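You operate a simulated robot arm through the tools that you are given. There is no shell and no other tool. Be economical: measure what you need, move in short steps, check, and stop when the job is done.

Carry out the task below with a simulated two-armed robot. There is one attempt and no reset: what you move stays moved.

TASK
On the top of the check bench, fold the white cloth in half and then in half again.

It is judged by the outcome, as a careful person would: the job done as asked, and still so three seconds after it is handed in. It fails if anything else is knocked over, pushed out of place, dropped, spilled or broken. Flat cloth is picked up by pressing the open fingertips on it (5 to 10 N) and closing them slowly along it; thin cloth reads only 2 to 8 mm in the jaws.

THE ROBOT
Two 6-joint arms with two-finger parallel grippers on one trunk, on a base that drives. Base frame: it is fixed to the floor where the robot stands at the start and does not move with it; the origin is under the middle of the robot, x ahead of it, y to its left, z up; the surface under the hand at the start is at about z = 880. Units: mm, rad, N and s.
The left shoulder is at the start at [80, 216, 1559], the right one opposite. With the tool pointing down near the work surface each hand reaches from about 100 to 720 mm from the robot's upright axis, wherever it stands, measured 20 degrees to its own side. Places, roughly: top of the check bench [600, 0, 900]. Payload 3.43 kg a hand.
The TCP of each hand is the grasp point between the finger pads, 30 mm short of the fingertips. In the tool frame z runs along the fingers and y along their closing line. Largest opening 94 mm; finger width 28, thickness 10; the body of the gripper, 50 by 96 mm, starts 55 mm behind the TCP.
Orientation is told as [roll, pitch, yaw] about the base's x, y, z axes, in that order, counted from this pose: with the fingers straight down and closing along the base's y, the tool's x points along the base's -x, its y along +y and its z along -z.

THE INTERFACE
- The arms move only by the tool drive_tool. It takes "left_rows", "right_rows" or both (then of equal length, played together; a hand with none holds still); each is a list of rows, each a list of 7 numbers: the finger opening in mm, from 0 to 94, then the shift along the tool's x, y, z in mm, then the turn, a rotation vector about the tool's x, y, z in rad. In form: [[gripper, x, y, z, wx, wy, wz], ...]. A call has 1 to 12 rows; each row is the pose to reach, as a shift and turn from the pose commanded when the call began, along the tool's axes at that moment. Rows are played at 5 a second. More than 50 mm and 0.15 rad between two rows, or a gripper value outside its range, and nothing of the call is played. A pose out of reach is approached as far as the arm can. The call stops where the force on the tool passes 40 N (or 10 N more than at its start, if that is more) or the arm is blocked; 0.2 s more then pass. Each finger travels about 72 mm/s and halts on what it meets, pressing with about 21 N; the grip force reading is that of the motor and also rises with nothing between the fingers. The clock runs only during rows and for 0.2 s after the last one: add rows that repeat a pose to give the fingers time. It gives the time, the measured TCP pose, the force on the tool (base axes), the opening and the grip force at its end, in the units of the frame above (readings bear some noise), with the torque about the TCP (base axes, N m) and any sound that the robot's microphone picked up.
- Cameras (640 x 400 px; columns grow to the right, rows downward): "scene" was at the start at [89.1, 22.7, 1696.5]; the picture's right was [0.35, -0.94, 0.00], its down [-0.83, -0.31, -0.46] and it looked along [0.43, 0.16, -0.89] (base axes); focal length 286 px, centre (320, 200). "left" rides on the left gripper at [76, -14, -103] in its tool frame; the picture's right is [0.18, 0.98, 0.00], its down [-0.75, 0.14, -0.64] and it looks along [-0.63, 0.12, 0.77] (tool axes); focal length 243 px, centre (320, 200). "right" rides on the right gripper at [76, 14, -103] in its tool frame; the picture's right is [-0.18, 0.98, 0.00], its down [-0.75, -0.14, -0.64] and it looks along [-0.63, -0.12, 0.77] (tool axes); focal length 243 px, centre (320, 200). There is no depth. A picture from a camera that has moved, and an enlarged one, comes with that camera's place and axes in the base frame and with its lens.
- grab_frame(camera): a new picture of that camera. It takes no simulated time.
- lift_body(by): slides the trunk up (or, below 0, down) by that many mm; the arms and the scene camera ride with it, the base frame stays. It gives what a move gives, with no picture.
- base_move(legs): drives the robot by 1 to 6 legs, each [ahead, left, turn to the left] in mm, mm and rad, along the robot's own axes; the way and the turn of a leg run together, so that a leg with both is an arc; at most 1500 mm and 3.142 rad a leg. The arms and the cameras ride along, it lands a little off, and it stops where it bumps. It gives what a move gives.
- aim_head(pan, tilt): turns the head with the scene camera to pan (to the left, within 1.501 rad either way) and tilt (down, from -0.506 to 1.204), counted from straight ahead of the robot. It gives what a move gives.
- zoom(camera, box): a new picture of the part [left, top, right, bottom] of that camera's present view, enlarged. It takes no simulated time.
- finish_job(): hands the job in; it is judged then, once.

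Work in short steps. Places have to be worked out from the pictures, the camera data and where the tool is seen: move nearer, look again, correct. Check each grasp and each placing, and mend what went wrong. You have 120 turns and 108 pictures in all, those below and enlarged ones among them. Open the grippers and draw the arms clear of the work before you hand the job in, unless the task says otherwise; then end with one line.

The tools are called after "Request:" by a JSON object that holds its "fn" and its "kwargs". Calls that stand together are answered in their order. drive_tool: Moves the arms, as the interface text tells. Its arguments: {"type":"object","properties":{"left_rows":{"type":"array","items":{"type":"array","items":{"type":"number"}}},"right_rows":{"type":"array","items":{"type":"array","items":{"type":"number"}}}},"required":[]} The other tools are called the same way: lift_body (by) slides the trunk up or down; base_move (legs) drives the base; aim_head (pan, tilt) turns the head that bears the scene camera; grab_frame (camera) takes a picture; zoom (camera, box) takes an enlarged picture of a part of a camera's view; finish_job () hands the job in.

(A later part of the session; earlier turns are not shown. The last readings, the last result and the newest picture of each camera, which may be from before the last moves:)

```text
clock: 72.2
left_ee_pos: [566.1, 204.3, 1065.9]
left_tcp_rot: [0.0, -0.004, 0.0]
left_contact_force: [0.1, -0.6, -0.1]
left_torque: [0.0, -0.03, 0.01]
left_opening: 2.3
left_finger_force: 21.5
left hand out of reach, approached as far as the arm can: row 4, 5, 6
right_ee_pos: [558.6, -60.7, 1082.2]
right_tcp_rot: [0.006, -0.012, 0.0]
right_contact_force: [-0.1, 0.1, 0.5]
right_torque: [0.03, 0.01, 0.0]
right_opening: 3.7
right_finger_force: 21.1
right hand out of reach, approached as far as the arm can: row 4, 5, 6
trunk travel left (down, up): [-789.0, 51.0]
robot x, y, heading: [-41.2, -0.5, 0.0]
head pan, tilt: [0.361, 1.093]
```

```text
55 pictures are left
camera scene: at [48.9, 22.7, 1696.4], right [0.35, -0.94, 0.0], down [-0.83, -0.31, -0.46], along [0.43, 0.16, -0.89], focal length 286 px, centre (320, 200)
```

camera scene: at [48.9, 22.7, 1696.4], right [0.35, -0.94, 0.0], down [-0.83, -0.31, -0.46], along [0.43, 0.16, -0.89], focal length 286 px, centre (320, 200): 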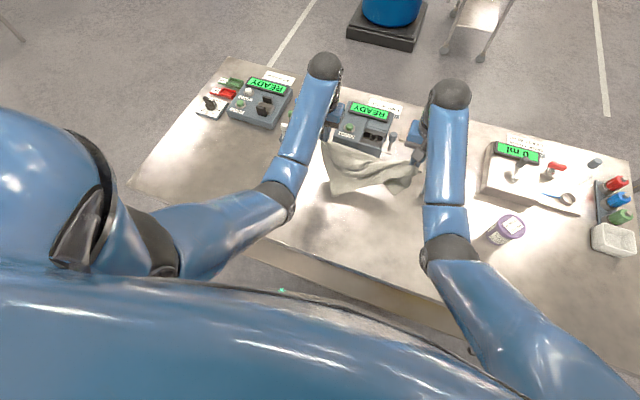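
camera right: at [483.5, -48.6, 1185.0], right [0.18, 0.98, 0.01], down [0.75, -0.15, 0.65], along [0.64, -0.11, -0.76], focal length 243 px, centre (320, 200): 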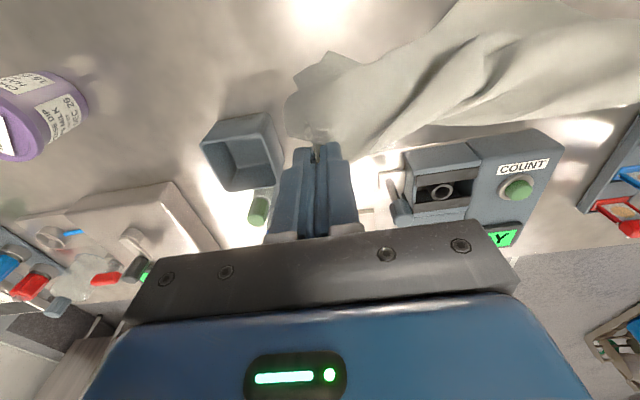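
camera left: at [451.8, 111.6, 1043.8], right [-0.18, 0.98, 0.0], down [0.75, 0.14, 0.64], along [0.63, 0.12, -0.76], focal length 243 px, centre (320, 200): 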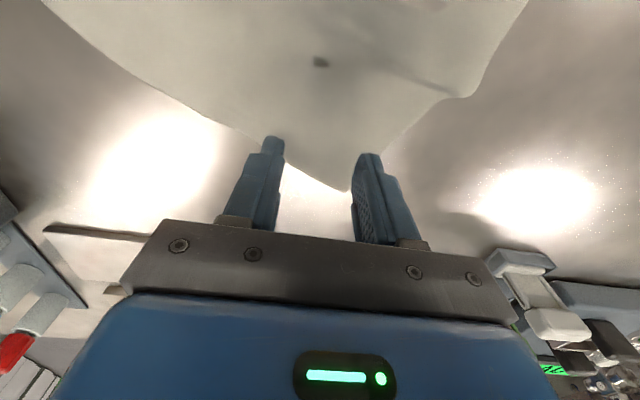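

The right grip holds B together with C. I'll lay the cloth back down with D trailing near, release, and then pull C out separately.

Request:
{"fn": "drive_tool", "kwargs": {"left_rows": [[0, 20, 0, 20, 0, 0, 0], [0, 40, 0, 40, 0, 0, 0], [0, 60, 0, 55, 0, 0, 0], [0, 50, 0, 75, 0, 0, 0], [0, 35, 0, 95, 0, 0, 0], [0, 20, 0, 112, 0, 0, 0], [0, 5, 0, 128, 0, 0, 0], [0, -8, 0, 140, 0, 0, 0], [0, -14, 0, 148, 0, 0, 0], [0, -14, 0, 148, 0, 0, 0]], "right_rows": [[0, 20, 0, 20, 0, 0, 0], [0, 40, 0, 40, 0, 0, 0], [0, 60, 0, 55, 0, 0, 0], [0, 50, 0, 75, 0, 0, 0], [0, 35, 0, 95, 0, 0, 0], [0, 20, 0, 115, 0, 0, 0], [0, 5, 0, 135, 0, 0, 0], [0, -10, 0, 150, 0, 0, 0], [0, -18, 0, 160, 0, 0, 0], [0, -18, 0, 160, 0, 0, 0]]}}

```text
clock: 74.3
left_ee_pos: [577.5, 199.7, 918.0]
left_tcp_rot: [-0.001, -0.003, -0.002]
left_contact_force: [-0.3, -0.5, 1.2]
left_torque: [0.02, -0.02, -0.02]
left_opening: 2.1
left_finger_force: 20.4
right_ee_pos: [579.6, -61.3, 920.4]
right_tcp_rot: [0.008, -0.013, -0.002]
right_contact_force: [1.1, 0.8, 0.5]
right_torque: [0.01, -0.01, 0.03]
right_opening: 3.8
right_finger_force: 21.1
trunk travel left (down, up): [-789.0, 51.0]
robot x, y, heading: [-41.8, -1.1, 0.004]
head pan, tilt: [0.361, 1.093]
```

Release both gently, rise and draw aside to view.

Request:
{"fn": "drive_tool", "kwargs": {"left_rows": [[5, 0, 0, 3, 0, 0, 0], [15, 0, 0, 3, 0, 0, 0], [30, 0, 0, 2, 0, 0, 0], [30, 0, 0, -20, 0, 0, 0], [30, 0, 20, -60, 0, 0, 0], [30, 0, 60, -80, 0, 0, 0], [30, 0, 100, -80, 0, 0, 0], [30, 0, 140, -80, 0, 0, 0]], "right_rows": [[5, 0, 0, 3, 0, 0, 0], [15, 0, 0, 3, 0, 0, 0], [30, 0, 0, 2, 0, 0, 0], [30, 0, 0, -20, 0, 0, 0], [30, 0, 0, -60, 0, 0, 0], [30, 30, -30, -80, 0, 0, 0], [30, 65, -60, -80, 0, 0, 0], [30, 100, -90, -80, 0, 0, 0]]}}

Request:
{"fn": "zoom", "kwargs": {"camera": "scene", "box": [260, 120, 420, 240]}}

```text
clock: 76.2
left_ee_pos: [579.3, 341.3, 998.8]
left_tcp_rot: [0.001, -0.004, -0.001]
left_contact_force: [-0.1, -0.1, -0.2]
left_torque: [0.02, -0.01, 0.02]
left_opening: 30.0
left_finger_force: 0.0
right_ee_pos: [473.0, -152.9, 1003.3]
right_tcp_rot: [0.007, -0.012, -0.001]
right_contact_force: [-1.0, 0.1, -0.3]
right_torque: [0.01, -0.02, 0.0]
right_opening: 29.9
right_finger_force: 0.0
trunk travel left (down, up): [-789.0, 51.0]
robot x, y, heading: [-38.8, -0.6, 0.006]
head pan, tilt: [0.361, 1.093]
```

```text
3.33 times, centred on (340, 180) of scene
camera zoom: at [47.1, 23.0, 1696.6], right [0.35, -0.94, 0.0], down [-0.83, -0.31, -0.46], along [0.43, 0.16, -0.89], focal length 953 px, centre (253, 267)
```

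zoom: 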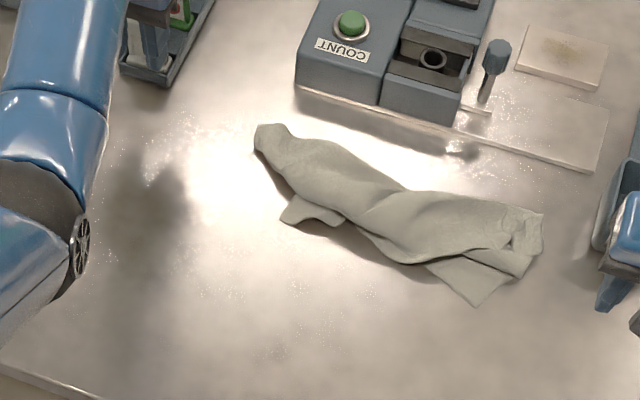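

Crumpled. I'll look at it closely with the wrist cameras to identify the corners.

Request:
{"fn": "drive_tool", "kwargs": {"left_rows": [[30, 30, -30, 0, 0, 0, 0], [30, 60, -60, 0, 0, 0, 0], [30, 90, -90, 0, 0, 0, 0], [30, 125, -120, 0, 0, 0, 0], [30, 155, -150, 0, 0, 0, 0]], "right_rows": [[30, 20, 25, 0, 0, 0, 0], [30, 35, 55, 0, 0, 0, 0], [30, 40, 85, 0, 0, 0, 0], [30, 40, 110, 0, 0, 0, 0], [30, 40, 120, 0, 0, 0, 0]]}}

Request:
{"fn": "grab_frame", "kwargs": {"camera": "left"}}

Request:
{"fn": "grab_frame", "kwargs": {"camera": "right"}}

```text
clock: 77.3
left_ee_pos: [423.3, 195.5, 998.7]
left_tcp_rot: [0.0, -0.005, 0.0]
left_contact_force: [-0.2, -0.4, 0.2]
left_torque: [-0.02, 0.03, 0.0]
left_opening: 30.1
left_finger_force: 0.0
right_ee_pos: [436.5, -31.0, 1000.3]
right_tcp_rot: [0.008, -0.011, -0.002]
right_contact_force: [0.9, -0.6, 0.2]
right_torque: [-0.01, -0.02, 0.0]
right_opening: 30.2
right_finger_force: 0.0
trunk travel left (down, up): [-789.0, 51.0]
robot x, y, heading: [-42.2, 0.6, 0.001]
head pan, tilt: [0.361, 1.093]
```

```text
53 pictures are left
camera left: at [345.9, 179.8, 1101.8], right [-0.18, 0.98, 0.0], down [0.75, 0.14, 0.65], along [0.63, 0.12, -0.76], focal length 243 px, centre (320, 200)
```

left: 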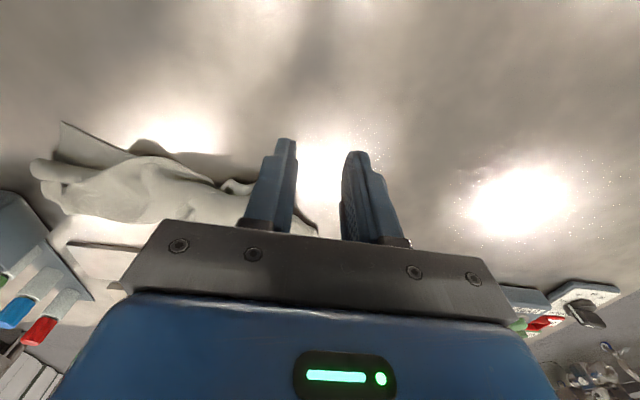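

```text
52 pictures are left
camera right: at [360.3, -18.2, 1103.8], right [0.19, 0.98, 0.01], down [0.75, -0.15, 0.65], along [0.64, -0.11, -0.76], focal length 243 px, centre (320, 200)
```

right: 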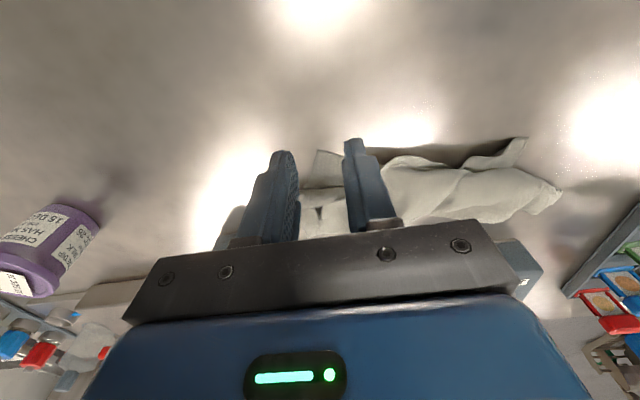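

Request:
{"fn": "zoom", "kwargs": {"camera": "left", "box": [20, 110, 270, 240]}}

Request:
{"fn": "zoom", "kwargs": {"camera": "scene", "box": [315, 145, 400, 205]}}

```text
2.56 times, centred on (145, 175) of left
camera zoom: at [345.9, 179.8, 1101.8], right [-0.18, 0.98, 0.0], down [0.75, 0.14, 0.65], along [0.63, 0.12, -0.76], focal length 621 px, centre (768, 264)
```

zoom: 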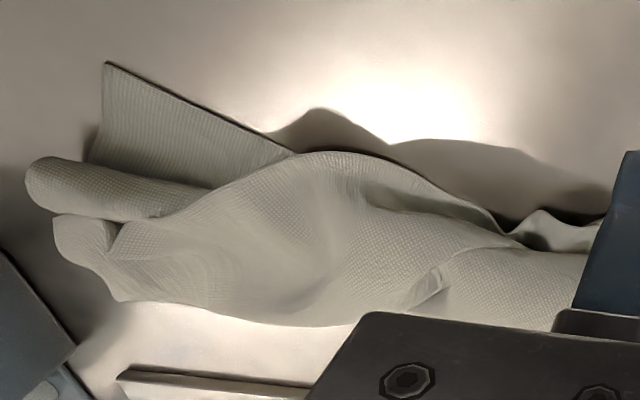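

```text
6.67 times, centred on (358, 175) of scene
camera zoom: at [46.1, 22.0, 1696.6], right [0.35, -0.94, 0.0], down [-0.83, -0.31, -0.46], along [0.43, 0.16, -0.89], focal length 1907 px, centre (70, 367)
```

zoom: 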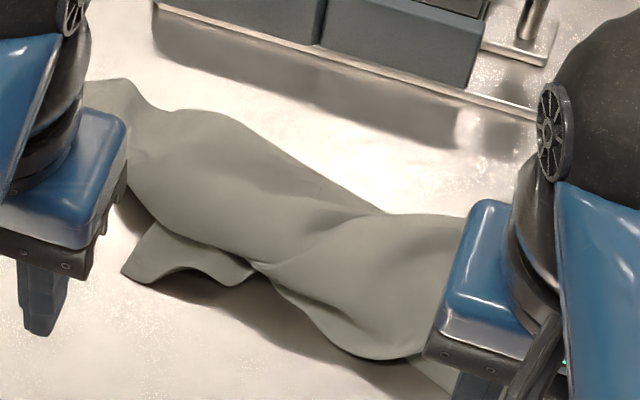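

Good: P2≈[478,-42] is a true corner (C) and P1≈[498,163] looks like D, with the near edge running between them; the cloth is just scrunched in x. Grab both and pull nearward. Hover first.

Request:
{"fn": "drive_tool", "kwargs": {"left_rows": [[36, -20, -15, 0, 0, 0, 0], [36, -45, -35, 5, 0, 0, 0], [36, -70, -50, 25, 0, 0, 0], [36, -83, -55, 50, 0, 0, 0], [36, -83, -55, 62, 0, 0, 0]], "right_rows": [[36, -20, 2, 0, 0, 0, 0], [36, -40, 5, 15, 0, 0, 0], [36, -58, 5, 35, 0, 0, 0], [36, -60, 5, 55, 0, 0, 0], [36, -60, 5, 62, 0, 0, 0]]}}

Request:
{"fn": "grab_frame", "kwargs": {"camera": "left"}}

Request:
{"fn": "grab_frame", "kwargs": {"camera": "right"}}

```text
clock: 78.5
left_ee_pos: [508.5, 136.5, 934.5]
left_tcp_rot: [-0.001, -0.003, -0.001]
left_contact_force: [0.2, -0.2, -0.5]
left_torque: [0.0, -0.01, 0.03]
left_opening: 35.9
left_finger_force: 0.2
right_ee_pos: [494.8, -25.5, 936.8]
right_tcp_rot: [0.007, -0.012, -0.001]
right_contact_force: [-0.3, 0.2, -0.2]
right_torque: [0.0, 0.03, 0.0]
right_opening: 36.1
right_finger_force: 0.0
trunk travel left (down, up): [-789.0, 51.0]
robot x, y, heading: [-43.5, 1.1, -0.002]
head pan, tilt: [0.361, 1.093]
```

```text
49 pictures are left
camera left: at [432.0, 122.0, 1038.0], right [-0.18, 0.98, 0.0], down [0.75, 0.14, 0.64], along [0.63, 0.12, -0.76], focal length 243 px, centre (320, 200)
```

left: 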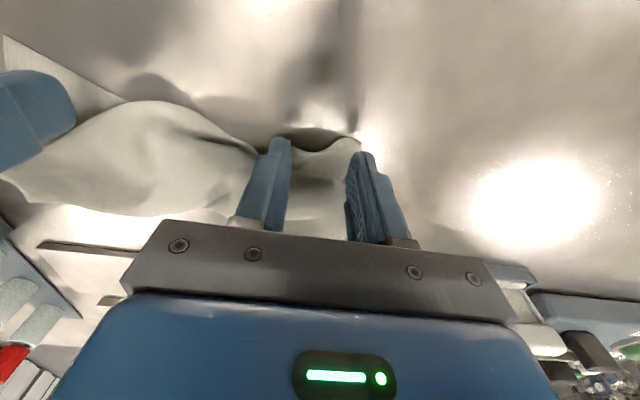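

```text
48 pictures are left
camera right: at [419.8, -12.5, 1039.5], right [0.18, 0.98, 0.01], down [0.75, -0.15, 0.65], along [0.64, -0.11, -0.76], focal length 243 px, centre (320, 200)
```

right: 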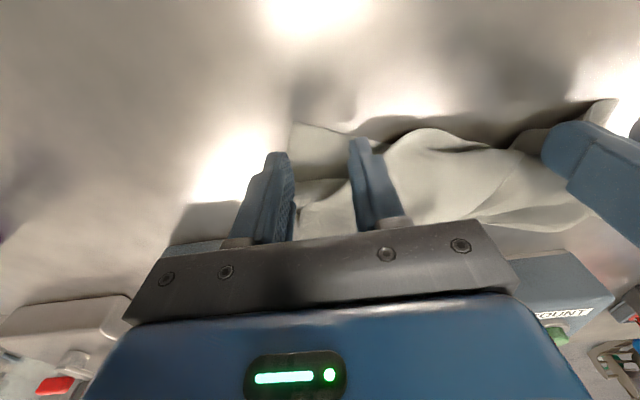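

Adjust: left to [514,147] with 30 mm opening; right stays. Descend.

Request:
{"fn": "drive_tool", "kwargs": {"left_rows": [[30, -6, 11, 8, 0, 0, 0], [30, -6, 11, 16, 0, 0, 0], [30, -6, 11, 21, 0, 0, 0], [30, -6, 11, 23, 0, 0, 0], [30, -6, 11, 23, 0, 0, 0]], "right_rows": [[36, -3, -1, 8, 0, 0, 0], [36, -3, -1, 16, 0, 0, 0], [36, -3, -1, 23, 0, 0, 0], [36, -3, -1, 25, 0, 0, 0], [36, -3, -1, 25, 0, 0, 0]]}}

```text
clock: 79.8
left_ee_pos: [513.0, 147.7, 910.7]
left_tcp_rot: [-0.001, -0.004, 0.001]
left_contact_force: [-0.8, 1.0, 8.1]
left_torque: [0.02, 0.01, -0.05]
left_opening: 30.0
left_finger_force: 0.1
right_ee_pos: [497.8, -25.6, 913.3]
right_tcp_rot: [0.007, -0.013, -0.001]
right_contact_force: [0.5, 1.7, 1.7]
right_torque: [0.0, -0.02, 0.01]
right_opening: 35.7
right_finger_force: 0.0
trunk travel left (down, up): [-789.0, 51.0]
robot x, y, heading: [-41.0, 1.0, -0.003]
head pan, tilt: [0.361, 1.093]
```

Left at 8 N. Right needs about 1.2 mm more; then close both slowly.

Request:
{"fn": "drive_tool", "kwargs": {"left_rows": [[30, 0, 0, 0, 0, 0, 0], [30, 0, 0, 0, 0, 0, 0], [27, 0, 0, 0.2, 0, 0, 0], [24, 0, 0, 0.2, 0, 0, 0], [21, 0, 0, 0.2, 0, 0, 0], [18, 0, 0, 0.2, 0, 0, 0], [15, 0, 0, 0.2, 0, 0, 0], [12, 0, 0, 0.2, 0, 0, 0], [9, 0, 0, 0.2, 0, 0, 0], [6, 0, 0, 0.2, 0, 0, 0], [3, 0, 0, 0.2, 0, 0, 0], [0, 0, 0, 0.2, 0, 0, 0]], "right_rows": [[36, 0, 0, 0.8, 0, 0, 0], [36, 0, 0, 1.2, 0, 0, 0], [33, 0, 0, 1.2, 0, 0, 0], [30, 0, 0, 1.2, 0, 0, 0], [27, 0, 0, 1.2, 0, 0, 0], [24, 0, 0, 1.2, 0, 0, 0], [21, 0, 0, 1.2, 0, 0, 0], [18, 0, 0, 1.2, 0, 0, 0], [15, 0, 0, 1.2, 0, 0, 0], [12, 0, 0, 1.2, 0, 0, 0], [9, 0, 0, 1.2, 0, 0, 0], [6, 0, 0, 1.2, 0, 0, 0]]}}

Request:
{"fn": "drive_tool", "kwargs": {"left_rows": [[0, 0, 0, 0, 0, 0, 0], [0, 0, 0, 0, 0, 0, 0], [0, 0, 0, 0, 0, 0, 0]], "right_rows": [[3, 0, 0, 0, 0, 0, 0], [0, 0, 0, 0, 0, 0, 0], [0, 0, 0, 0, 0, 0, 0]]}}

```text
clock: 82.3
left_ee_pos: [512.3, 149.0, 912.2]
left_tcp_rot: [0.001, -0.004, 0.001]
left_contact_force: [-0.5, -0.2, 12.7]
left_torque: [0.0, -0.04, 0.03]
left_opening: 0.2
left_finger_force: 21.4
right_ee_pos: [498.9, -27.3, 912.3]
right_tcp_rot: [0.007, -0.014, -0.002]
right_contact_force: [-0.4, 0.1, 3.2]
right_torque: [0.03, -0.06, -0.01]
right_opening: 5.9
right_finger_force: 0.1
trunk travel left (down, up): [-789.0, 51.0]
robot x, y, heading: [-40.7, -0.1, -0.001]
head pan, tilt: [0.361, 1.093]
```

```text
clock: 83.2
left_ee_pos: [513.0, 147.4, 911.6]
left_tcp_rot: [0.001, -0.006, 0.0]
left_contact_force: [0.3, -0.2, 14.3]
left_torque: [0.01, -0.05, 0.0]
left_opening: 0.2
left_finger_force: 20.5
right_ee_pos: [497.8, -24.9, 911.7]
right_tcp_rot: [0.007, -0.014, -0.001]
right_contact_force: [-0.8, 0.2, 3.3]
right_torque: [0.02, 0.0, 0.0]
right_opening: 2.1
right_finger_force: 21.1
trunk travel left (down, up): [-789.0, 51.0]
robot x, y, heading: [-46.0, 1.2, -0.003]
head pan, tilt: [0.361, 1.093]
```

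Right has 2.1 mm; left is empty. Raise the left; pull corner C with the right slowly nearward, low over the table.

Request:
{"fn": "drive_tool", "kwargs": {"left_rows": [[0, 0, 0, -30, 0, 0, 0], [0, 0, 20, -60, 0, 0, 0], [20, 0, 40, -60, 0, 0, 0], [40, 0, 60, -60, 0, 0, 0], [60, 0, 70, -60, 0, 0, 0], [60, 0, 70, -60, 0, 0, 0], [60, 0, 70, -60, 0, 0, 0], [60, 0, 70, -60, 0, 0, 0], [60, 0, 70, -60, 0, 0, 0], [60, 0, 70, -60, 0, 0, 0]], "right_rows": [[0, 0, 0, -4, 0, 0, 0], [0, 4, 0, -10, 0, 0, 0], [0, 16, -2, -14, 0, 0, 0], [0, 32, -4, -14, 0, 0, 0], [0, 48, -7, -14, 0, 0, 0], [0, 64, -10, -14, 0, 0, 0], [0, 80, -13, -14, 0, 0, 0], [0, 96, -16, -14, 0, 0, 0], [0, 110, -18, -14, 0, 0, 0], [0, 110, -18, -14, 0, 0, 0]]}}

Request:
{"fn": "zoom", "kwargs": {"camera": "scene", "box": [260, 120, 420, 240]}}

```text
clock: 85.3
left_ee_pos: [513.8, 218.5, 972.5]
left_tcp_rot: [0.0, -0.002, -0.003]
left_contact_force: [-0.2, 0.7, -0.6]
left_torque: [-0.01, -0.01, 0.02]
left_opening: 59.9
left_finger_force: 0.1
right_ee_pos: [390.0, -43.0, 924.8]
right_tcp_rot: [0.006, -0.012, -0.002]
right_contact_force: [0.3, -0.6, -0.4]
right_torque: [0.0, -0.01, -0.02]
right_opening: 1.8
right_finger_force: 21.1
trunk travel left (down, up): [-789.0, 51.0]
robot x, y, heading: [-41.4, -1.7, 0.003]
head pan, tilt: [0.361, 1.093]
```

```text
3.33 times, centred on (340, 180) of scene
camera zoom: at [48.8, 22.7, 1696.4], right [0.35, -0.94, 0.0], down [-0.83, -0.31, -0.46], along [0.43, 0.16, -0.89], focal length 953 px, centre (253, 267)
```

zoom: 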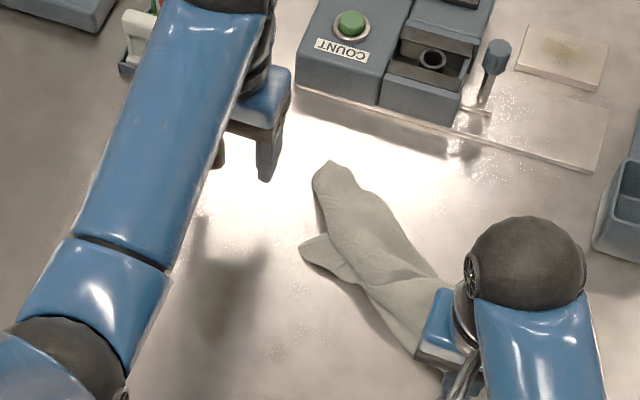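

C is held and the whole cloth follows. I'll drag it a bit further nearward, then pin D with the left and pull C taut against it.

Request:
{"fn": "drive_tool", "kwargs": {"right_rows": [[0, 12, 0, 0, 0, 0, 0], [0, 24, 0, 0, 0, 0, 0], [0, 36, 0, 0, 0, 0, 0], [0, 48, 0, 0, 0, 0, 0], [0, 60, 0, 0, 0, 0, 0], [0, 60, 0, 0, 0, 0, 0]]}}

Request:
{"fn": "zoom", "kwargs": {"camera": "scene", "box": [260, 130, 420, 250]}}

Request:
{"fn": "grab_frame", "kwargs": {"camera": "left"}}

```text
clock: 86.8
left_ee_pos: [512.7, 218.3, 971.9]
left_tcp_rot: [0.0, -0.002, -0.003]
left_contact_force: [0.4, 0.5, -0.8]
left_torque: [0.02, 0.0, 0.01]
left_opening: 59.8
left_finger_force: 0.0
right_ee_pos: [328.8, -43.9, 923.8]
right_tcp_rot: [0.007, -0.014, -0.003]
right_contact_force: [0.5, -0.1, 0.0]
right_torque: [-0.03, 0.0, 0.02]
right_opening: 1.8
right_finger_force: 20.4
trunk travel left (down, up): [-789.0, 51.0]
robot x, y, heading: [-41.7, -2.8, 0.001]
head pan, tilt: [0.361, 1.093]
```

```text
3.33 times, centred on (340, 190) of scene
camera zoom: at [48.8, 22.8, 1696.4], right [0.35, -0.94, 0.0], down [-0.83, -0.31, -0.46], along [0.43, 0.16, -0.89], focal length 953 px, centre (253, 233)
```

zoom: 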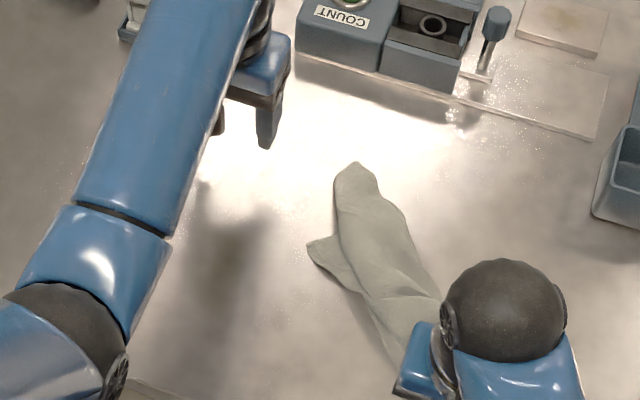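

```text
45 pictures are left
camera left: at [436.7, 203.3, 1075.1], right [-0.18, 0.98, 0.0], down [0.75, 0.14, 0.64], along [0.63, 0.12, -0.76], focal length 243 px, centre (320, 200)
```

left: 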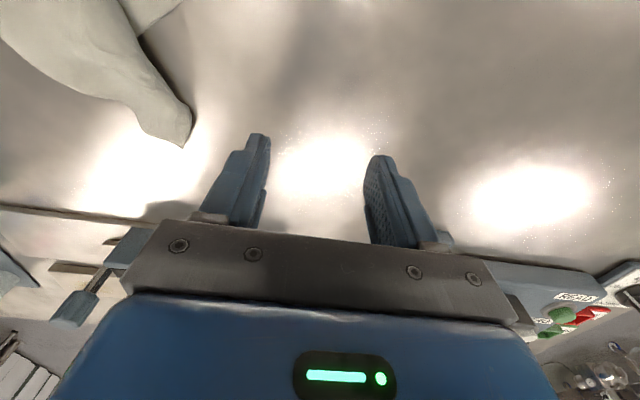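

D is at ≈[447,115]. Bring the left's closed fingertips down to pin it at ≈[448,99].

Request:
{"fn": "drive_tool", "kwargs": {"left_rows": [[40, 20, -35, 0, 0, 0, 0], [20, 40, -70, 0, 0, 0, 0], [0, 60, -105, 10, 0, 0, 0], [0, 65, -119, 30, 0, 0, 0], [0, 65, -119, 50, 0, 0, 0], [0, 65, -119, 58, 0, 0, 0], [0, 65, -119, 61, 0, 0, 0], [0, 65, -119, 61, 0, 0, 0]]}}

Request:
{"fn": "grab_frame", "kwargs": {"camera": "left"}}

```text
clock: 88.5
left_ee_pos: [450.0, 99.9, 912.4]
left_tcp_rot: [-0.001, -0.01, 0.0]
left_contact_force: [1.6, 4.3, 29.9]
left_torque: [0.03, 0.11, -0.04]
left_opening: 0.0
left_finger_force: 21.0
right_ee_pos: [329.0, -42.2, 925.7]
right_tcp_rot: [0.006, -0.014, 0.0]
right_contact_force: [0.3, 0.3, -0.6]
right_torque: [-0.02, 0.02, -0.01]
right_opening: 2.1
right_finger_force: 20.5
trunk travel left (down, up): [-789.0, 51.0]
robot x, y, heading: [-39.8, 0.7, -0.007]
head pan, tilt: [0.361, 1.093]
```

```text
44 pictures are left
camera left: at [371.7, 83.6, 1014.1], right [-0.18, 0.98, 0.0], down [0.75, 0.14, 0.65], along [0.64, 0.12, -0.76], focal length 243 px, centre (320, 200)
```

left: 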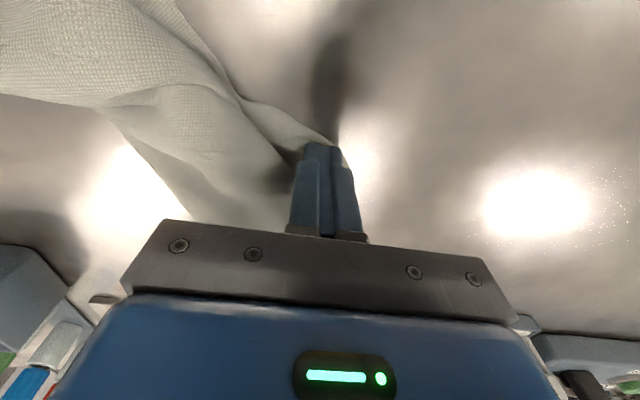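

D is pinned (30 N). Pull C away toward [360,-165] to straighten the near edge.

Request:
{"fn": "drive_tool", "kwargs": {"right_rows": [[0, -3, -13, 0, 0, 0, 0], [0, -6, -26, 0, 0, 0, 0], [0, -9, -39, 0, 0, 0, 0], [0, -12, -52, 0, 0, 0, 0], [0, -15, -65, 0, 0, 0, 0], [0, -19, -78, 2, 0, 0, 0], [0, -22, -91, 4, 0, 0, 0], [0, -25, -104, 6, 0, 0, 0], [0, -28, -114, 8, 0, 0, 0], [0, -31, -123, 8, 0, 0, 0], [0, -31, -123, 8, 0, 0, 0]]}}

Request:
{"fn": "zoom", "kwargs": {"camera": "scene", "box": [260, 130, 440, 265]}}

```text
clock: 91.0
left_ee_pos: [448.8, 98.2, 910.0]
left_tcp_rot: [0.0, -0.01, -0.002]
left_contact_force: [4.2, 4.3, 39.1]
left_torque: [0.03, 0.06, -0.01]
left_opening: 0.0
left_finger_force: 21.3
right_ee_pos: [358.4, -169.2, 916.6]
right_tcp_rot: [0.008, -0.014, 0.001]
right_contact_force: [-0.3, 0.8, 0.0]
right_torque: [0.01, 0.0, 0.03]
right_opening: 2.1
right_finger_force: 21.2
trunk travel left (down, up): [-789.0, 51.0]
robot x, y, heading: [-38.4, 1.8, 0.0]
head pan, tilt: [0.361, 1.093]
```

```text
2.96 times, centred on (350, 198) of scene
camera zoom: at [44.1, 22.6, 1696.8], right [0.35, -0.94, 0.0], down [-0.83, -0.31, -0.46], along [0.43, 0.16, -0.89], focal length 847 px, centre (231, 207)
```

zoom: 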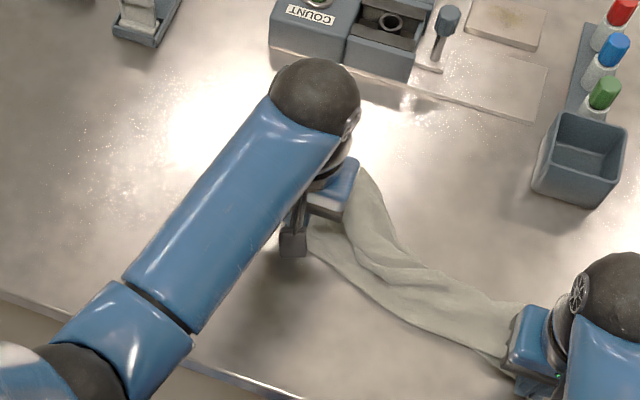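

Works: still a little slack. Ease the left press and pull C another 25 mm.

Request:
{"fn": "drive_tool", "kwargs": {"left_rows": [[0, 0, 0, -1, 0, 0, 0], [0, 0, 0, -1, 0, 0, 0], [0, 0, 0, -1, 0, 0, 0], [0, 0, 0, -1, 0, 0, 0], [0, 0, 0, -1, 0, 0, 0]], "right_rows": [[0, 0, -6, 0, 0, 0, 0], [0, 0, -12, 0, 0, 0, 0], [0, 0, -18, 0, 0, 0, 0], [0, 0, -24, 0, 0, 0, 0], [0, 0, -24, 0, 0, 0, 0]]}}

Request:
{"fn": "zoom", "kwargs": {"camera": "scene", "box": [260, 130, 440, 265]}}

```text
clock: 92.2
left_ee_pos: [448.0, 98.5, 911.6]
left_tcp_rot: [0.0, -0.007, -0.002]
left_contact_force: [5.1, -0.9, 30.1]
left_torque: [-0.14, -0.03, 0.04]
left_opening: 0.1
left_finger_force: 21.0
right_ee_pos: [359.6, -190.9, 916.0]
right_tcp_rot: [0.007, -0.014, -0.002]
right_contact_force: [-0.6, 0.9, -0.2]
right_torque: [0.02, 0.01, 0.0]
right_opening: 1.9
right_finger_force: 20.4
trunk travel left (down, up): [-789.0, 51.0]
robot x, y, heading: [-40.0, 1.1, -0.001]
head pan, tilt: [0.361, 1.093]
```

```text
2.96 times, centred on (350, 198) of scene
camera zoom: at [45.5, 21.6, 1696.7], right [0.35, -0.94, 0.0], down [-0.83, -0.31, -0.46], along [0.43, 0.16, -0.89], focal length 847 px, centre (231, 207)
```

zoom: 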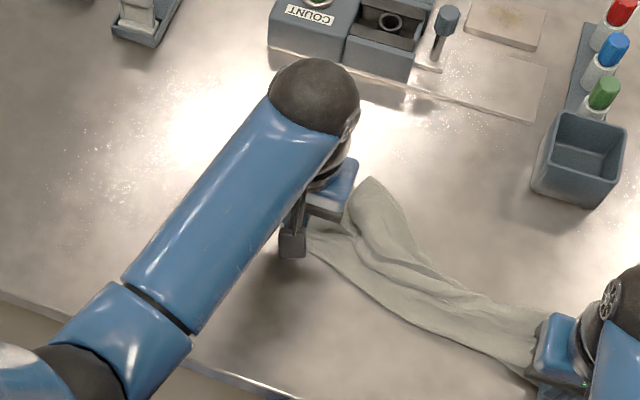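

The near edge is nearly straight. Now I'll take the far-left tube end (A, ≈[515,40]) with the left hand while the right keeps C; first raise and hover over it.

Request:
{"fn": "drive_tool", "kwargs": {"left_rows": [[0, 0, 0, -30, 0, 0, 0], [20, -15, -15, -50, 0, 0, 0], [40, -30, -30, -50, 0, 0, 0], [60, -45, -45, -50, 0, 0, 0], [70, -62, -56, -40, 0, 0, 0], [70, -62, -56, -35, 0, 0, 0]]}}

Request:
{"fn": "grab_frame", "kwargs": {"camera": "left"}}

```text
clock: 93.5
left_ee_pos: [511.4, 42.7, 947.3]
left_tcp_rot: [-0.002, -0.006, 0.002]
left_contact_force: [0.1, -0.5, -0.3]
left_torque: [0.02, 0.0, 0.01]
left_opening: 69.9
left_finger_force: 0.0
right_ee_pos: [361.8, -191.4, 916.6]
right_tcp_rot: [0.007, -0.012, -0.002]
right_contact_force: [-0.2, -0.5, 0.9]
right_torque: [0.0, 0.01, -0.02]
right_opening: 1.6
right_finger_force: 20.7
trunk travel left (down, up): [-789.0, 51.0]
robot x, y, heading: [-38.3, -0.1, 0.003]
head pan, tilt: [0.361, 1.093]
```

```text
41 pictures are left
camera left: at [434.7, 28.2, 1049.5], right [-0.18, 0.98, 0.0], down [0.75, 0.14, 0.64], along [0.63, 0.12, -0.76], focal length 243 px, centre (320, 200)
```

left: 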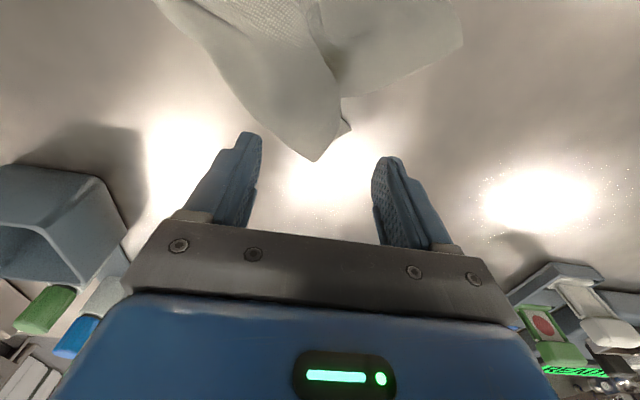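

Tip at ≈[531,45], width ~50 mm at x≈508. Straddle it centred at y≈34, lower to the table, and close slowly.

Request:
{"fn": "drive_tool", "kwargs": {"left_rows": [[74, -2, -8, 10, 0, 0, 0], [74, -2, -8, 22, 0, 0, 0], [74, -2, -8, 32, 0, 0, 0], [74, -2, -8, 36, 0, 0, 0], [74, -2, -8, 36.5, 0, 0, 0], [68, -2, -8, 36.5, 0, 0, 0], [62, -2, -8, 36.5, 0, 0, 0], [57, -2, -8, 36.5, 0, 0, 0], [52, -2, -8, 36.5, 0, 0, 0], [47, -2, -8, 36.5, 0, 0, 0], [42, -2, -8, 36.5, 0, 0, 0], [38, -2, -8, 36.5, 0, 0, 0]]}}

Request:
{"fn": "drive_tool", "kwargs": {"left_rows": [[34, 0, 0, 0, 0, 0, 0], [30, 0, 0, 0, 0, 0, 0], [26, 0, 0, 0, 0, 0, 0], [22, 0, 0, 0, 0, 0, 0], [18, 0, 0, 0, 0, 0, 0], [14, 0, 0, 0, 0, 0, 0], [10, 0, 0, 0, 0, 0, 0], [6, 0, 0, 0, 0, 0, 0], [2, 0, 0, 0, 0, 0, 0], [0, 0, 0, 0, 0, 0, 0]]}}

Request:
{"fn": "grab_frame", "kwargs": {"camera": "left"}}

```text
clock: 96.2
left_ee_pos: [513.8, 35.3, 908.9]
left_tcp_rot: [0.001, -0.005, 0.001]
left_contact_force: [0.8, 6.0, 16.0]
left_torque: [-0.17, 0.21, -0.17]
left_opening: 34.4
left_finger_force: 0.0
right_ee_pos: [360.9, -189.2, 916.4]
right_tcp_rot: [0.006, -0.014, -0.001]
right_contact_force: [0.4, -0.8, -0.1]
right_torque: [0.01, -0.02, -0.02]
right_opening: 1.8
right_finger_force: 20.9
trunk travel left (down, up): [-789.0, 51.0]
robot x, y, heading: [-42.4, -1.9, 0.001]
head pan, tilt: [0.361, 1.093]
```

```text
clock: 98.3
left_ee_pos: [512.2, 34.3, 910.0]
left_tcp_rot: [0.0, -0.004, -0.001]
left_contact_force: [-1.5, -0.6, 16.7]
left_torque: [-0.04, 0.28, -0.03]
left_opening: 6.6
left_finger_force: 21.0
right_ee_pos: [361.5, -190.1, 917.6]
right_tcp_rot: [0.006, -0.014, -0.002]
right_contact_force: [0.5, -0.6, 0.6]
right_torque: [0.02, 0.02, -0.01]
right_opening: 1.8
right_finger_force: 21.1
trunk travel left (down, up): [-789.0, 51.0]
robot x, y, heading: [-40.0, 2.4, 0.002]
head pan, tilt: [0.361, 1.093]
```

```text
40 pictures are left
camera left: at [435.3, 18.1, 1013.1], right [-0.18, 0.98, 0.0], down [0.75, 0.14, 0.65], along [0.64, 0.12, -0.76], focal length 243 px, centre (320, 200)
```

left: 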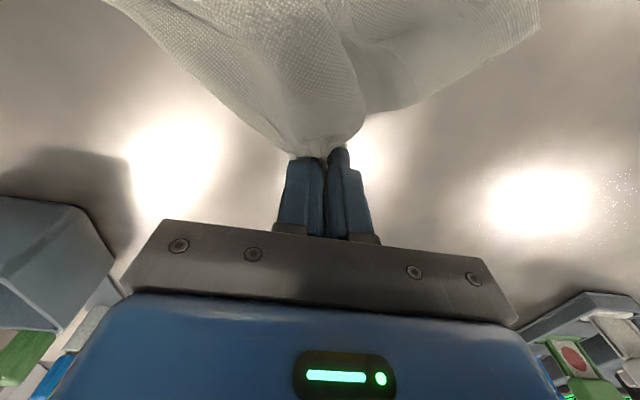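

Left holds A's end (6.6 mm). Move both: left to [585,205], right to [365,-75], stretching the diagonal gradually.

Request:
{"fn": "drive_tool", "kwargs": {"left_rows": [[0, 0, 0, -10, 0, 0, 0], [0, -6, 14, -22, 0, 0, 0], [0, -13, 31, -25, 0, 0, 0], [0, -20, 48, -25, 0, 0, 0], [0, -28, 66, -25, 0, 0, 0], [0, -36, 84, -25, 0, 0, 0], [0, -44, 102, -25, 0, 0, 0], [0, -52, 120, -25, 0, 0, 0], [0, -60, 138, -25, 0, 0, 0], [0, -68, 156, -25, 0, 0, 0], [0, -73, 171, -25, 0, 0, 0], [0, -73, 171, -25, 0, 0, 0]], "right_rows": [[0, 0, 0, -4, 0, 0, 0], [0, 0, 12, -8, 0, 0, 0], [0, 0, 25, -8, 0, 0, 0], [0, -1, 38, -8, 0, 0, 0], [0, -1, 51, -8, 0, 0, 0], [0, -2, 64, -8, 0, 0, 0], [0, -2, 77, -8, 0, 0, 0], [0, -3, 88, -8, 0, 0, 0], [0, -3, 98, -8, 0, 0, 0], [0, -4, 107, -8, 0, 0, 0], [0, -4, 115, -8, 0, 0, 0], [0, -4, 115, -8, 0, 0, 0]]}}

Request:
{"fn": "zoom", "kwargs": {"camera": "scene", "box": [260, 120, 440, 255]}}

```text
clock: 101.0
left_ee_pos: [585.9, 208.9, 935.6]
left_tcp_rot: [0.003, -0.002, 0.0]
left_contact_force: [-0.5, -0.4, 0.1]
left_torque: [-0.01, -0.01, -0.01]
left_opening: 0.0
left_finger_force: 20.2
right_ee_pos: [364.6, -76.8, 923.0]
right_tcp_rot: [0.006, -0.012, 0.0]
right_contact_force: [0.3, -0.2, -0.7]
right_torque: [0.0, -0.02, 0.01]
right_opening: 1.9
right_finger_force: 20.9
trunk travel left (down, up): [-789.0, 51.0]
robot x, y, heading: [-37.5, -0.9, 0.002]
head pan, tilt: [0.361, 1.093]
```

```text
2.96 times, centred on (350, 188) of scene
camera zoom: at [48.5, 22.3, 1696.5], right [0.35, -0.94, 0.0], down [-0.83, -0.31, -0.46], along [0.43, 0.16, -0.89], focal length 847 px, centre (231, 237)
```

zoom: 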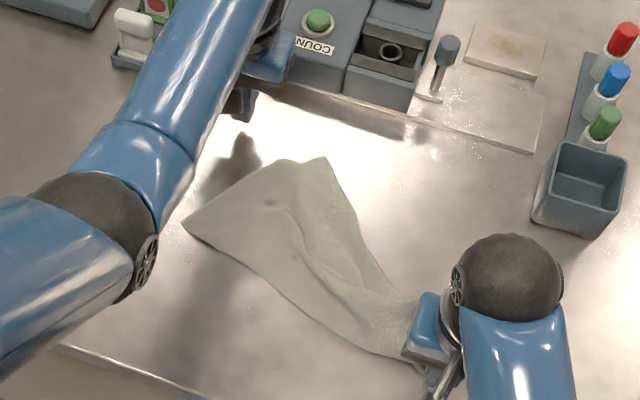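

Great progress: D and the near edge DC are spread; the left slipped only at the end. Raise the left and look from the wrist camera.

Request:
{"fn": "drive_tool", "kwargs": {"left_rows": [[10, 0, 0, -35, 0, 0, 0], [30, 35, 20, -60, 0, 0, 0], [50, 75, 30, -70, 0, 0, 0], [60, 115, 35, -70, 0, 0, 0], [60, 140, 35, -70, 0, 0, 0]]}}

Request:
{"fn": "grab_frame", "kwargs": {"camera": "left"}}

Request:
{"fn": "zoom", "kwargs": {"camera": "scene", "box": [300, 150, 400, 230]}}

```text
clock: 102.2
left_ee_pos: [443.8, 239.3, 1004.3]
left_tcp_rot: [0.0, -0.002, -0.002]
left_contact_force: [-0.3, -0.9, 0.0]
left_torque: [0.0, -0.02, 0.01]
left_opening: 60.1
left_finger_force: 0.0
right_ee_pos: [365.5, -76.3, 923.3]
right_tcp_rot: [0.007, -0.013, -0.002]
right_contact_force: [-0.7, -0.6, 0.4]
right_torque: [-0.02, 0.01, -0.02]
right_opening: 2.0
right_finger_force: 21.0
trunk travel left (down, up): [-789.0, 51.0]
robot x, y, heading: [-40.5, -4.2, -0.004]
head pan, tilt: [0.361, 1.093]
```

```text
38 pictures are left
camera left: at [366.8, 224.3, 1107.1], right [-0.18, 0.98, 0.0], down [0.75, 0.14, 0.64], along [0.63, 0.12, -0.76], focal length 243 px, centre (320, 200)
```

left: 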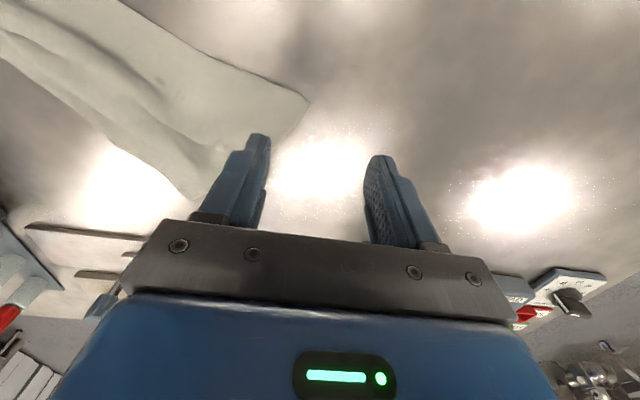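

```text
5.00 times, centred on (350, 190) of scene
camera zoom: at [47.4, 22.6, 1696.5], right [0.35, -0.94, 0.0], down [-0.83, -0.31, -0.46], along [0.43, 0.16, -0.89], focal length 1430 px, centre (170, 250)
```

zoom: 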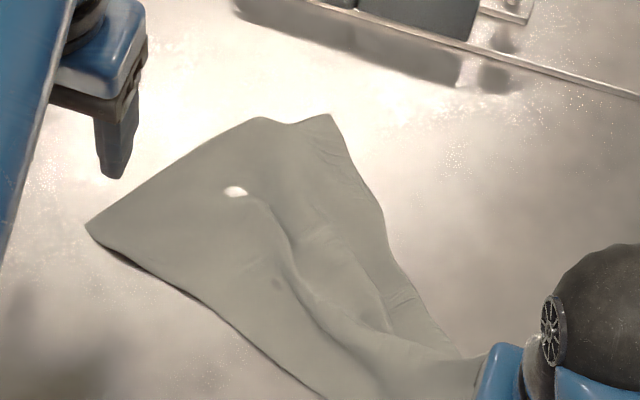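

D ≈[442,227] is a clean flat corner. Grip it with the left and drag it nearward so everything trails behind.

Request:
{"fn": "drive_tool", "kwargs": {"left_rows": [[50, -3, -28, 20, 0, 0, 0], [50, -6, -56, 45, 0, 0, 0], [50, -6, -58, 70, 0, 0, 0], [50, -6, -58, 86, 0, 0, 0], [50, -6, -58, 91, 0, 0, 0], [50, -6, -58, 92.5, 0, 0, 0], [50, -6, -58, 92.5, 0, 0, 0]]}}

Request:
{"fn": "grab_frame", "kwargs": {"camera": "left"}}

```text
clock: 103.8
left_ee_pos: [453.1, 181.7, 911.6]
left_tcp_rot: [0.001, -0.003, -0.002]
left_contact_force: [-0.2, -0.2, -0.5]
left_torque: [0.01, -0.01, 0.0]
left_opening: 49.9
left_finger_force: 0.1
right_ee_pos: [364.3, -75.1, 923.7]
right_tcp_rot: [0.007, -0.012, 0.0]
right_contact_force: [-0.2, 0.4, -0.7]
right_torque: [-0.03, -0.04, 0.0]
right_opening: 1.8
right_finger_force: 20.8
trunk travel left (down, up): [-789.0, 51.0]
robot x, y, heading: [-41.9, 2.0, -0.001]
head pan, tilt: [0.361, 1.093]
```

```text
36 pictures are left
camera left: at [374.7, 167.4, 1015.3], right [-0.18, 0.98, 0.0], down [0.75, 0.14, 0.64], along [0.63, 0.12, -0.76], focal length 243 px, centre (320, 200)
```

left: 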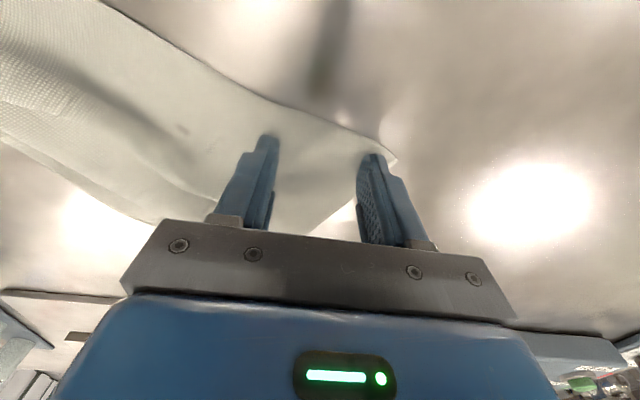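

Shift 8 mm inward, press to ~8 N and close slowly.

Request:
{"fn": "drive_tool", "kwargs": {"left_rows": [[54, 0, -9, 0, 0, 0, 0], [54, 0, -9, 1.2, 0, 0, 0], [54, 0, -9, 1.8, 0, 0, 0], [54, 0, -9, 1.8, 0, 0, 0]]}}

```text
clock: 104.8
left_ee_pos: [452.9, 173.5, 912.1]
left_tcp_rot: [0.002, -0.005, -0.003]
left_contact_force: [0.2, -0.4, 10.9]
left_torque: [0.01, 0.09, 0.0]
left_opening: 54.1
left_finger_force: 0.1
right_ee_pos: [364.3, -75.9, 924.3]
right_tcp_rot: [0.008, -0.011, -0.002]
right_contact_force: [0.7, 0.1, 0.0]
right_torque: [-0.02, 0.01, 0.0]
right_opening: 1.8
right_finger_force: 20.9
trunk travel left (down, up): [-789.0, 51.0]
robot x, y, heading: [-39.0, 1.5, -0.002]
head pan, tilt: [0.361, 1.093]
```

Request:
{"fn": "drive_tool", "kwargs": {"left_rows": [[51, 0, 0, 0, 0, 0, 0], [48, 0, 0, 0, 0, 0, 0], [45, 0, 0, 0, 0, 0, 0], [42, 0, 0, 0, 0, 0, 0], [39, 0, 0, 0, 0, 0, 0], [36, 0, 0, 0, 0, 0, 0], [33, 0, 0, 0.2, 0, 0, 0], [30, 0, 0, 0.2, 0, 0, 0], [27, 0, 0, 0.2, 0, 0, 0], [24, 0, 0, 0.2, 0, 0, 0], [21, 0, 0, 0.2, 0, 0, 0], [18, 0, 0, 0.2, 0, 0, 0]]}}

Request:
{"fn": "drive_tool", "kwargs": {"left_rows": [[15, 0, 0, 0, 0, 0, 0], [12, 0, 0, 0, 0, 0, 0], [9, 0, 0, 0, 0, 0, 0], [6, 0, 0, 0, 0, 0, 0], [3, 0, 0, 0, 0, 0, 0], [0, 0, 0, 0, 0, 0, 0], [0, 0, 0, 0, 0, 0, 0]]}}

```text
clock: 107.3
left_ee_pos: [452.7, 173.8, 910.7]
left_tcp_rot: [0.002, -0.006, 0.0]
left_contact_force: [0.3, 0.7, 18.0]
left_torque: [-0.02, 0.1, 0.03]
left_opening: 18.9
left_finger_force: 0.5
right_ee_pos: [363.7, -75.3, 924.2]
right_tcp_rot: [0.007, -0.014, -0.001]
right_contact_force: [0.3, -0.5, 0.0]
right_torque: [-0.04, 0.01, -0.02]
right_opening: 1.8
right_finger_force: 20.8
trunk travel left (down, up): [-789.0, 51.0]
robot x, y, heading: [-43.4, -3.3, -0.002]
head pan, tilt: [0.361, 1.093]
```

```text
clock: 109.0
left_ee_pos: [452.2, 174.1, 911.9]
left_tcp_rot: [0.002, -0.006, 0.001]
left_contact_force: [0.7, 0.6, 18.9]
left_torque: [0.07, 0.12, 0.01]
left_opening: 2.6
left_finger_force: 21.0
right_ee_pos: [364.7, -76.7, 924.4]
right_tcp_rot: [0.006, -0.015, -0.002]
right_contact_force: [-0.6, -0.6, -0.1]
right_torque: [-0.04, -0.02, 0.02]
right_opening: 1.9
right_finger_force: 20.6
trunk travel left (down, up): [-789.0, 51.0]
robot x, y, heading: [-40.7, -1.3, -0.001]
head pan, tilt: [0.361, 1.093]
```

Both adjacent corners C and D are now held. Lift them together so the rest hangs free, aligned at x≈560.

Request:
{"fn": "drive_tool", "kwargs": {"left_rows": [[0, 0, 0, -10, 0, 0, 0], [0, -8, 2, -24, 0, 0, 0], [0, -18, 4, -38, 0, 0, 0], [0, -28, 6, -52, 0, 0, 0], [0, -38, 8, -66, 0, 0, 0], [0, -48, 10, -80, 0, 0, 0], [0, -58, 12, -94, 0, 0, 0], [0, -70, 14, -108, 0, 0, 0], [0, -82, 16, -120, 0, 0, 0], [0, -94, 16, -132, 0, 0, 0], [0, -106, 16, -144, 0, 0, 0], [0, -106, 16, -150, 0, 0, 0]], "right_rows": [[0, 0, 0, -8, 0, 0, 0], [0, -20, 0, -18, 0, 0, 0], [0, -40, 0, -30, 0, 0, 0], [0, -60, 0, -42, 0, 0, 0], [0, -80, 0, -54, 0, 0, 0], [0, -98, 0, -66, 0, 0, 0], [0, -116, 0, -80, 0, 0, 0], [0, -134, 0, -94, 0, 0, 0], [0, -152, 0, -108, 0, 0, 0], [0, -170, 0, -120, 0, 0, 0], [0, -188, 0, -132, 0, 0, 0], [0, -194, 0, -138, 0, 0, 0]]}}

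Request:
{"fn": "lift_body", "kwargs": {"by": 50}}

Request:
{"fn": "grab_frame", "kwargs": {"camera": "scene"}}

Request:
{"fn": "grab_frame", "kwargs": {"camera": "left"}}

```text
clock: 111.5
left_ee_pos: [557.4, 190.5, 1060.2]
left_tcp_rot: [0.001, -0.005, -0.002]
left_contact_force: [0.2, 0.4, 0.3]
left_torque: [0.02, 0.01, 0.02]
left_opening: 2.4
left_finger_force: 21.4
right_ee_pos: [558.1, -77.9, 1062.7]
right_tcp_rot: [0.008, -0.01, -0.003]
right_contact_force: [0.7, -0.1, 0.4]
right_torque: [-0.02, 0.02, -0.01]
right_opening: 1.9
right_finger_force: 20.9
trunk travel left (down, up): [-789.0, 51.0]
robot x, y, heading: [-45.0, -0.3, 0.001]
head pan, tilt: [0.361, 1.093]
```

```text
clock: 112.5
left_ee_pos: [555.8, 190.3, 1110.6]
left_tcp_rot: [0.001, -0.004, 0.0]
left_contact_force: [0.7, 0.3, -0.5]
left_torque: [-0.01, 0.02, 0.03]
left_opening: 2.6
left_finger_force: 21.0
right_ee_pos: [557.7, -77.0, 1113.1]
right_tcp_rot: [0.006, -0.012, -0.003]
right_contact_force: [-0.3, -0.2, 0.2]
right_torque: [0.01, 0.03, -0.02]
right_opening: 1.9
right_finger_force: 20.3
trunk travel left (down, up): [-839.0, 1.0]
robot x, y, heading: [-42.1, -2.3, -0.003]
head pan, tilt: [0.361, 1.093]
```

```text
35 pictures are left
camera scene: at [48.8, 22.7, 1746.4], right [0.35, -0.94, 0.0], down [-0.83, -0.31, -0.46], along [0.43, 0.16, -0.89], focal length 286 px, centre (320, 200)
```

scene: 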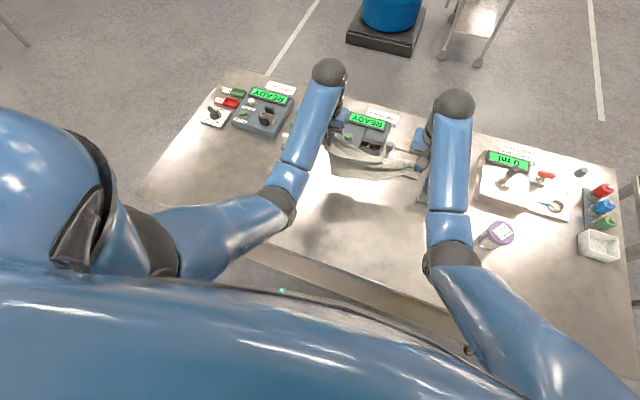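

```text
34 pictures are left
camera left: at [480.3, 175.0, 1213.1], right [-0.18, 0.98, 0.0], down [0.75, 0.14, 0.64], along [0.63, 0.12, -0.76], focal length 243 px, centre (320, 200)
```

left: 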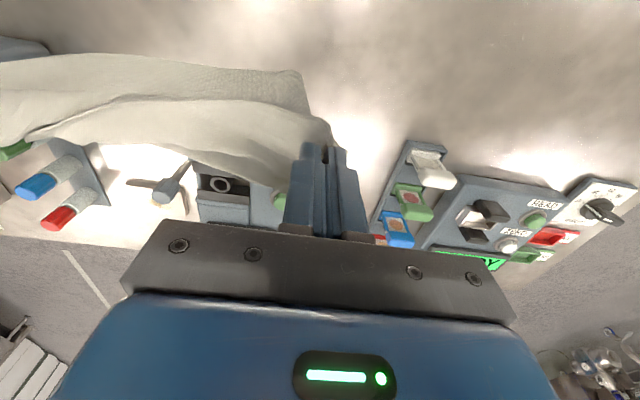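

The cloth hangs with the C–D edge between the hands. Spread 5 mm each and lay it down by sweeping nearward while lowering, so the far part lands first.

Request:
{"fn": "drive_tool", "kwargs": {"left_rows": [[0, 0, 5, 8, 0, 0, 0], [0, 17, 5, 14, 0, 0, 0], [0, 47, 5, 24, 0, 0, 0], [0, 77, 5, 36, 0, 0, 0], [0, 105, 5, 54, 0, 0, 0], [0, 130, 5, 76, 0, 0, 0], [0, 150, 5, 100, 0, 0, 0], [0, 166, 5, 124, 0, 0, 0], [0, 178, 5, 148, 0, 0, 0], [0, 188, 5, 172, 0, 0, 0], [0, 194, 5, 190, 0, 0, 0], [0, 197, 5, 195, 0, 0, 0]], "right_rows": [[0, 0, -5, 8, 0, 0, 0], [0, 17, -5, 14, 0, 0, 0], [0, 47, -5, 24, 0, 0, 0], [0, 77, -5, 36, 0, 0, 0], [0, 105, -5, 54, 0, 0, 0], [0, 130, -5, 76, 0, 0, 0], [0, 150, -5, 100, 0, 0, 0], [0, 166, -5, 124, 0, 0, 0], [0, 178, -5, 148, 0, 0, 0], [0, 188, -5, 172, 0, 0, 0], [0, 194, -5, 190, 0, 0, 0], [0, 197, -5, 196, 0, 0, 0]]}}

Request:
{"fn": "zoom", "kwargs": {"camera": "scene", "box": [240, 110, 440, 250]}}

```text
clock: 115.1
left_ee_pos: [359.9, 194.8, 915.1]
left_tcp_rot: [0.002, -0.003, -0.002]
left_contact_force: [1.0, 0.1, -0.2]
left_torque: [0.03, -0.01, 0.02]
left_opening: 2.6
left_finger_force: 21.1
left hand out of reach, approached as far as the arm can: row 3, 4
right_ee_pos: [362.3, -80.9, 914.1]
right_tcp_rot: [0.006, -0.017, -0.002]
right_contact_force: [1.3, -0.1, 6.2]
right_torque: [0.07, -0.14, -0.01]
right_opening: 1.8
right_finger_force: 20.9
trunk travel left (down, up): [-839.0, 1.0]
robot x, y, heading: [-40.8, -0.8, -0.001]
head pan, tilt: [0.361, 1.093]
```

```text
2.86 times, centred on (340, 180) of scene
camera zoom: at [47.6, 22.6, 1746.7], right [0.35, -0.94, 0.0], down [-0.83, -0.31, -0.46], along [0.43, 0.16, -0.89], focal length 817 px, centre (263, 257)
```

zoom: 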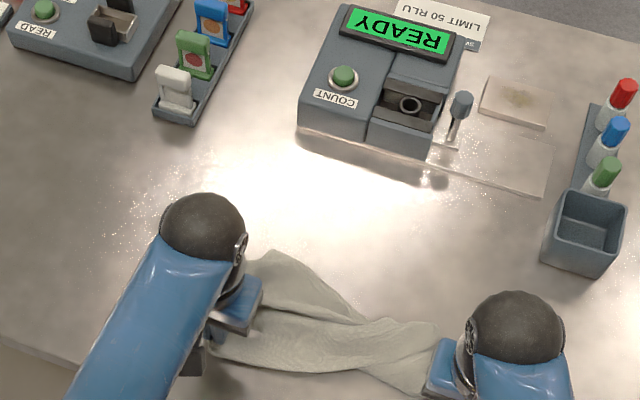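

Release both gently here and clear the hands to view the state.

Request:
{"fn": "drive_tool", "kwargs": {"left_rows": [[8, 0, 0, 2, 0, 0, 0], [20, 0, 0, 2, 0, 0, 0], [34, 0, 0, 1, 0, 0, 0], [34, 0, 0, -20, 0, 0, 0], [34, 0, 20, -50, 0, 0, 0], [34, 0, 60, -60, 0, 0, 0], [34, 0, 100, -60, 0, 0, 0], [34, 0, 130, -60, 0, 0, 0]], "right_rows": [[8, 0, 0, 0, 0, 0, 0], [20, 0, 0, 0, 0, 0, 0], [34, 0, 0, -1, 0, 0, 0], [34, 0, 0, -20, 0, 0, 0], [34, 0, -20, -50, 0, 0, 0], [34, 0, -60, -60, 0, 0, 0], [34, 0, -100, -60, 0, 0, 0], [34, 0, -130, -60, 0, 0, 0]]}}

Request:
{"fn": "zoom", "kwargs": {"camera": "scene", "box": [270, 160, 400, 250]}}

```text
clock: 116.9
left_ee_pos: [362.8, 326.3, 972.8]
left_tcp_rot: [0.0, -0.005, -0.001]
left_contact_force: [0.8, 0.8, 0.6]
left_torque: [0.01, 0.01, 0.01]
left_opening: 34.1
left_finger_force: 0.0
right_ee_pos: [362.3, -212.0, 972.9]
right_tcp_rot: [0.006, -0.013, 0.0]
right_contact_force: [0.3, 0.2, -0.1]
right_torque: [0.0, 0.01, 0.01]
right_opening: 33.8
right_finger_force: 0.0
trunk travel left (down, up): [-839.0, 1.0]
robot x, y, heading: [-39.9, -2.5, 0.0]
head pan, tilt: [0.361, 1.093]
```

```text
4.44 times, centred on (335, 205) of scene
camera zoom: at [48.9, 22.9, 1746.4], right [0.35, -0.94, 0.0], down [-0.83, -0.31, -0.46], along [0.43, 0.16, -0.89], focal length 1271 px, centre (253, 178)
```

zoom: 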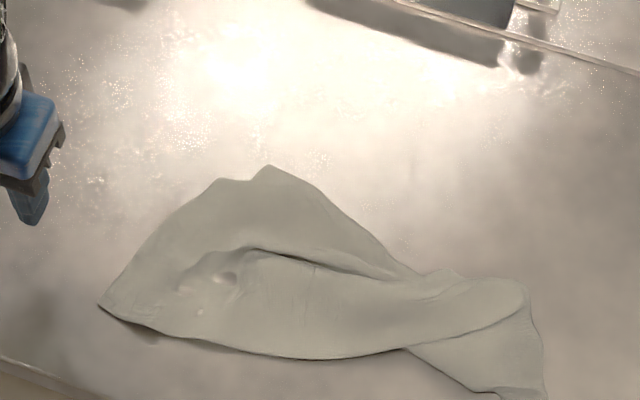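

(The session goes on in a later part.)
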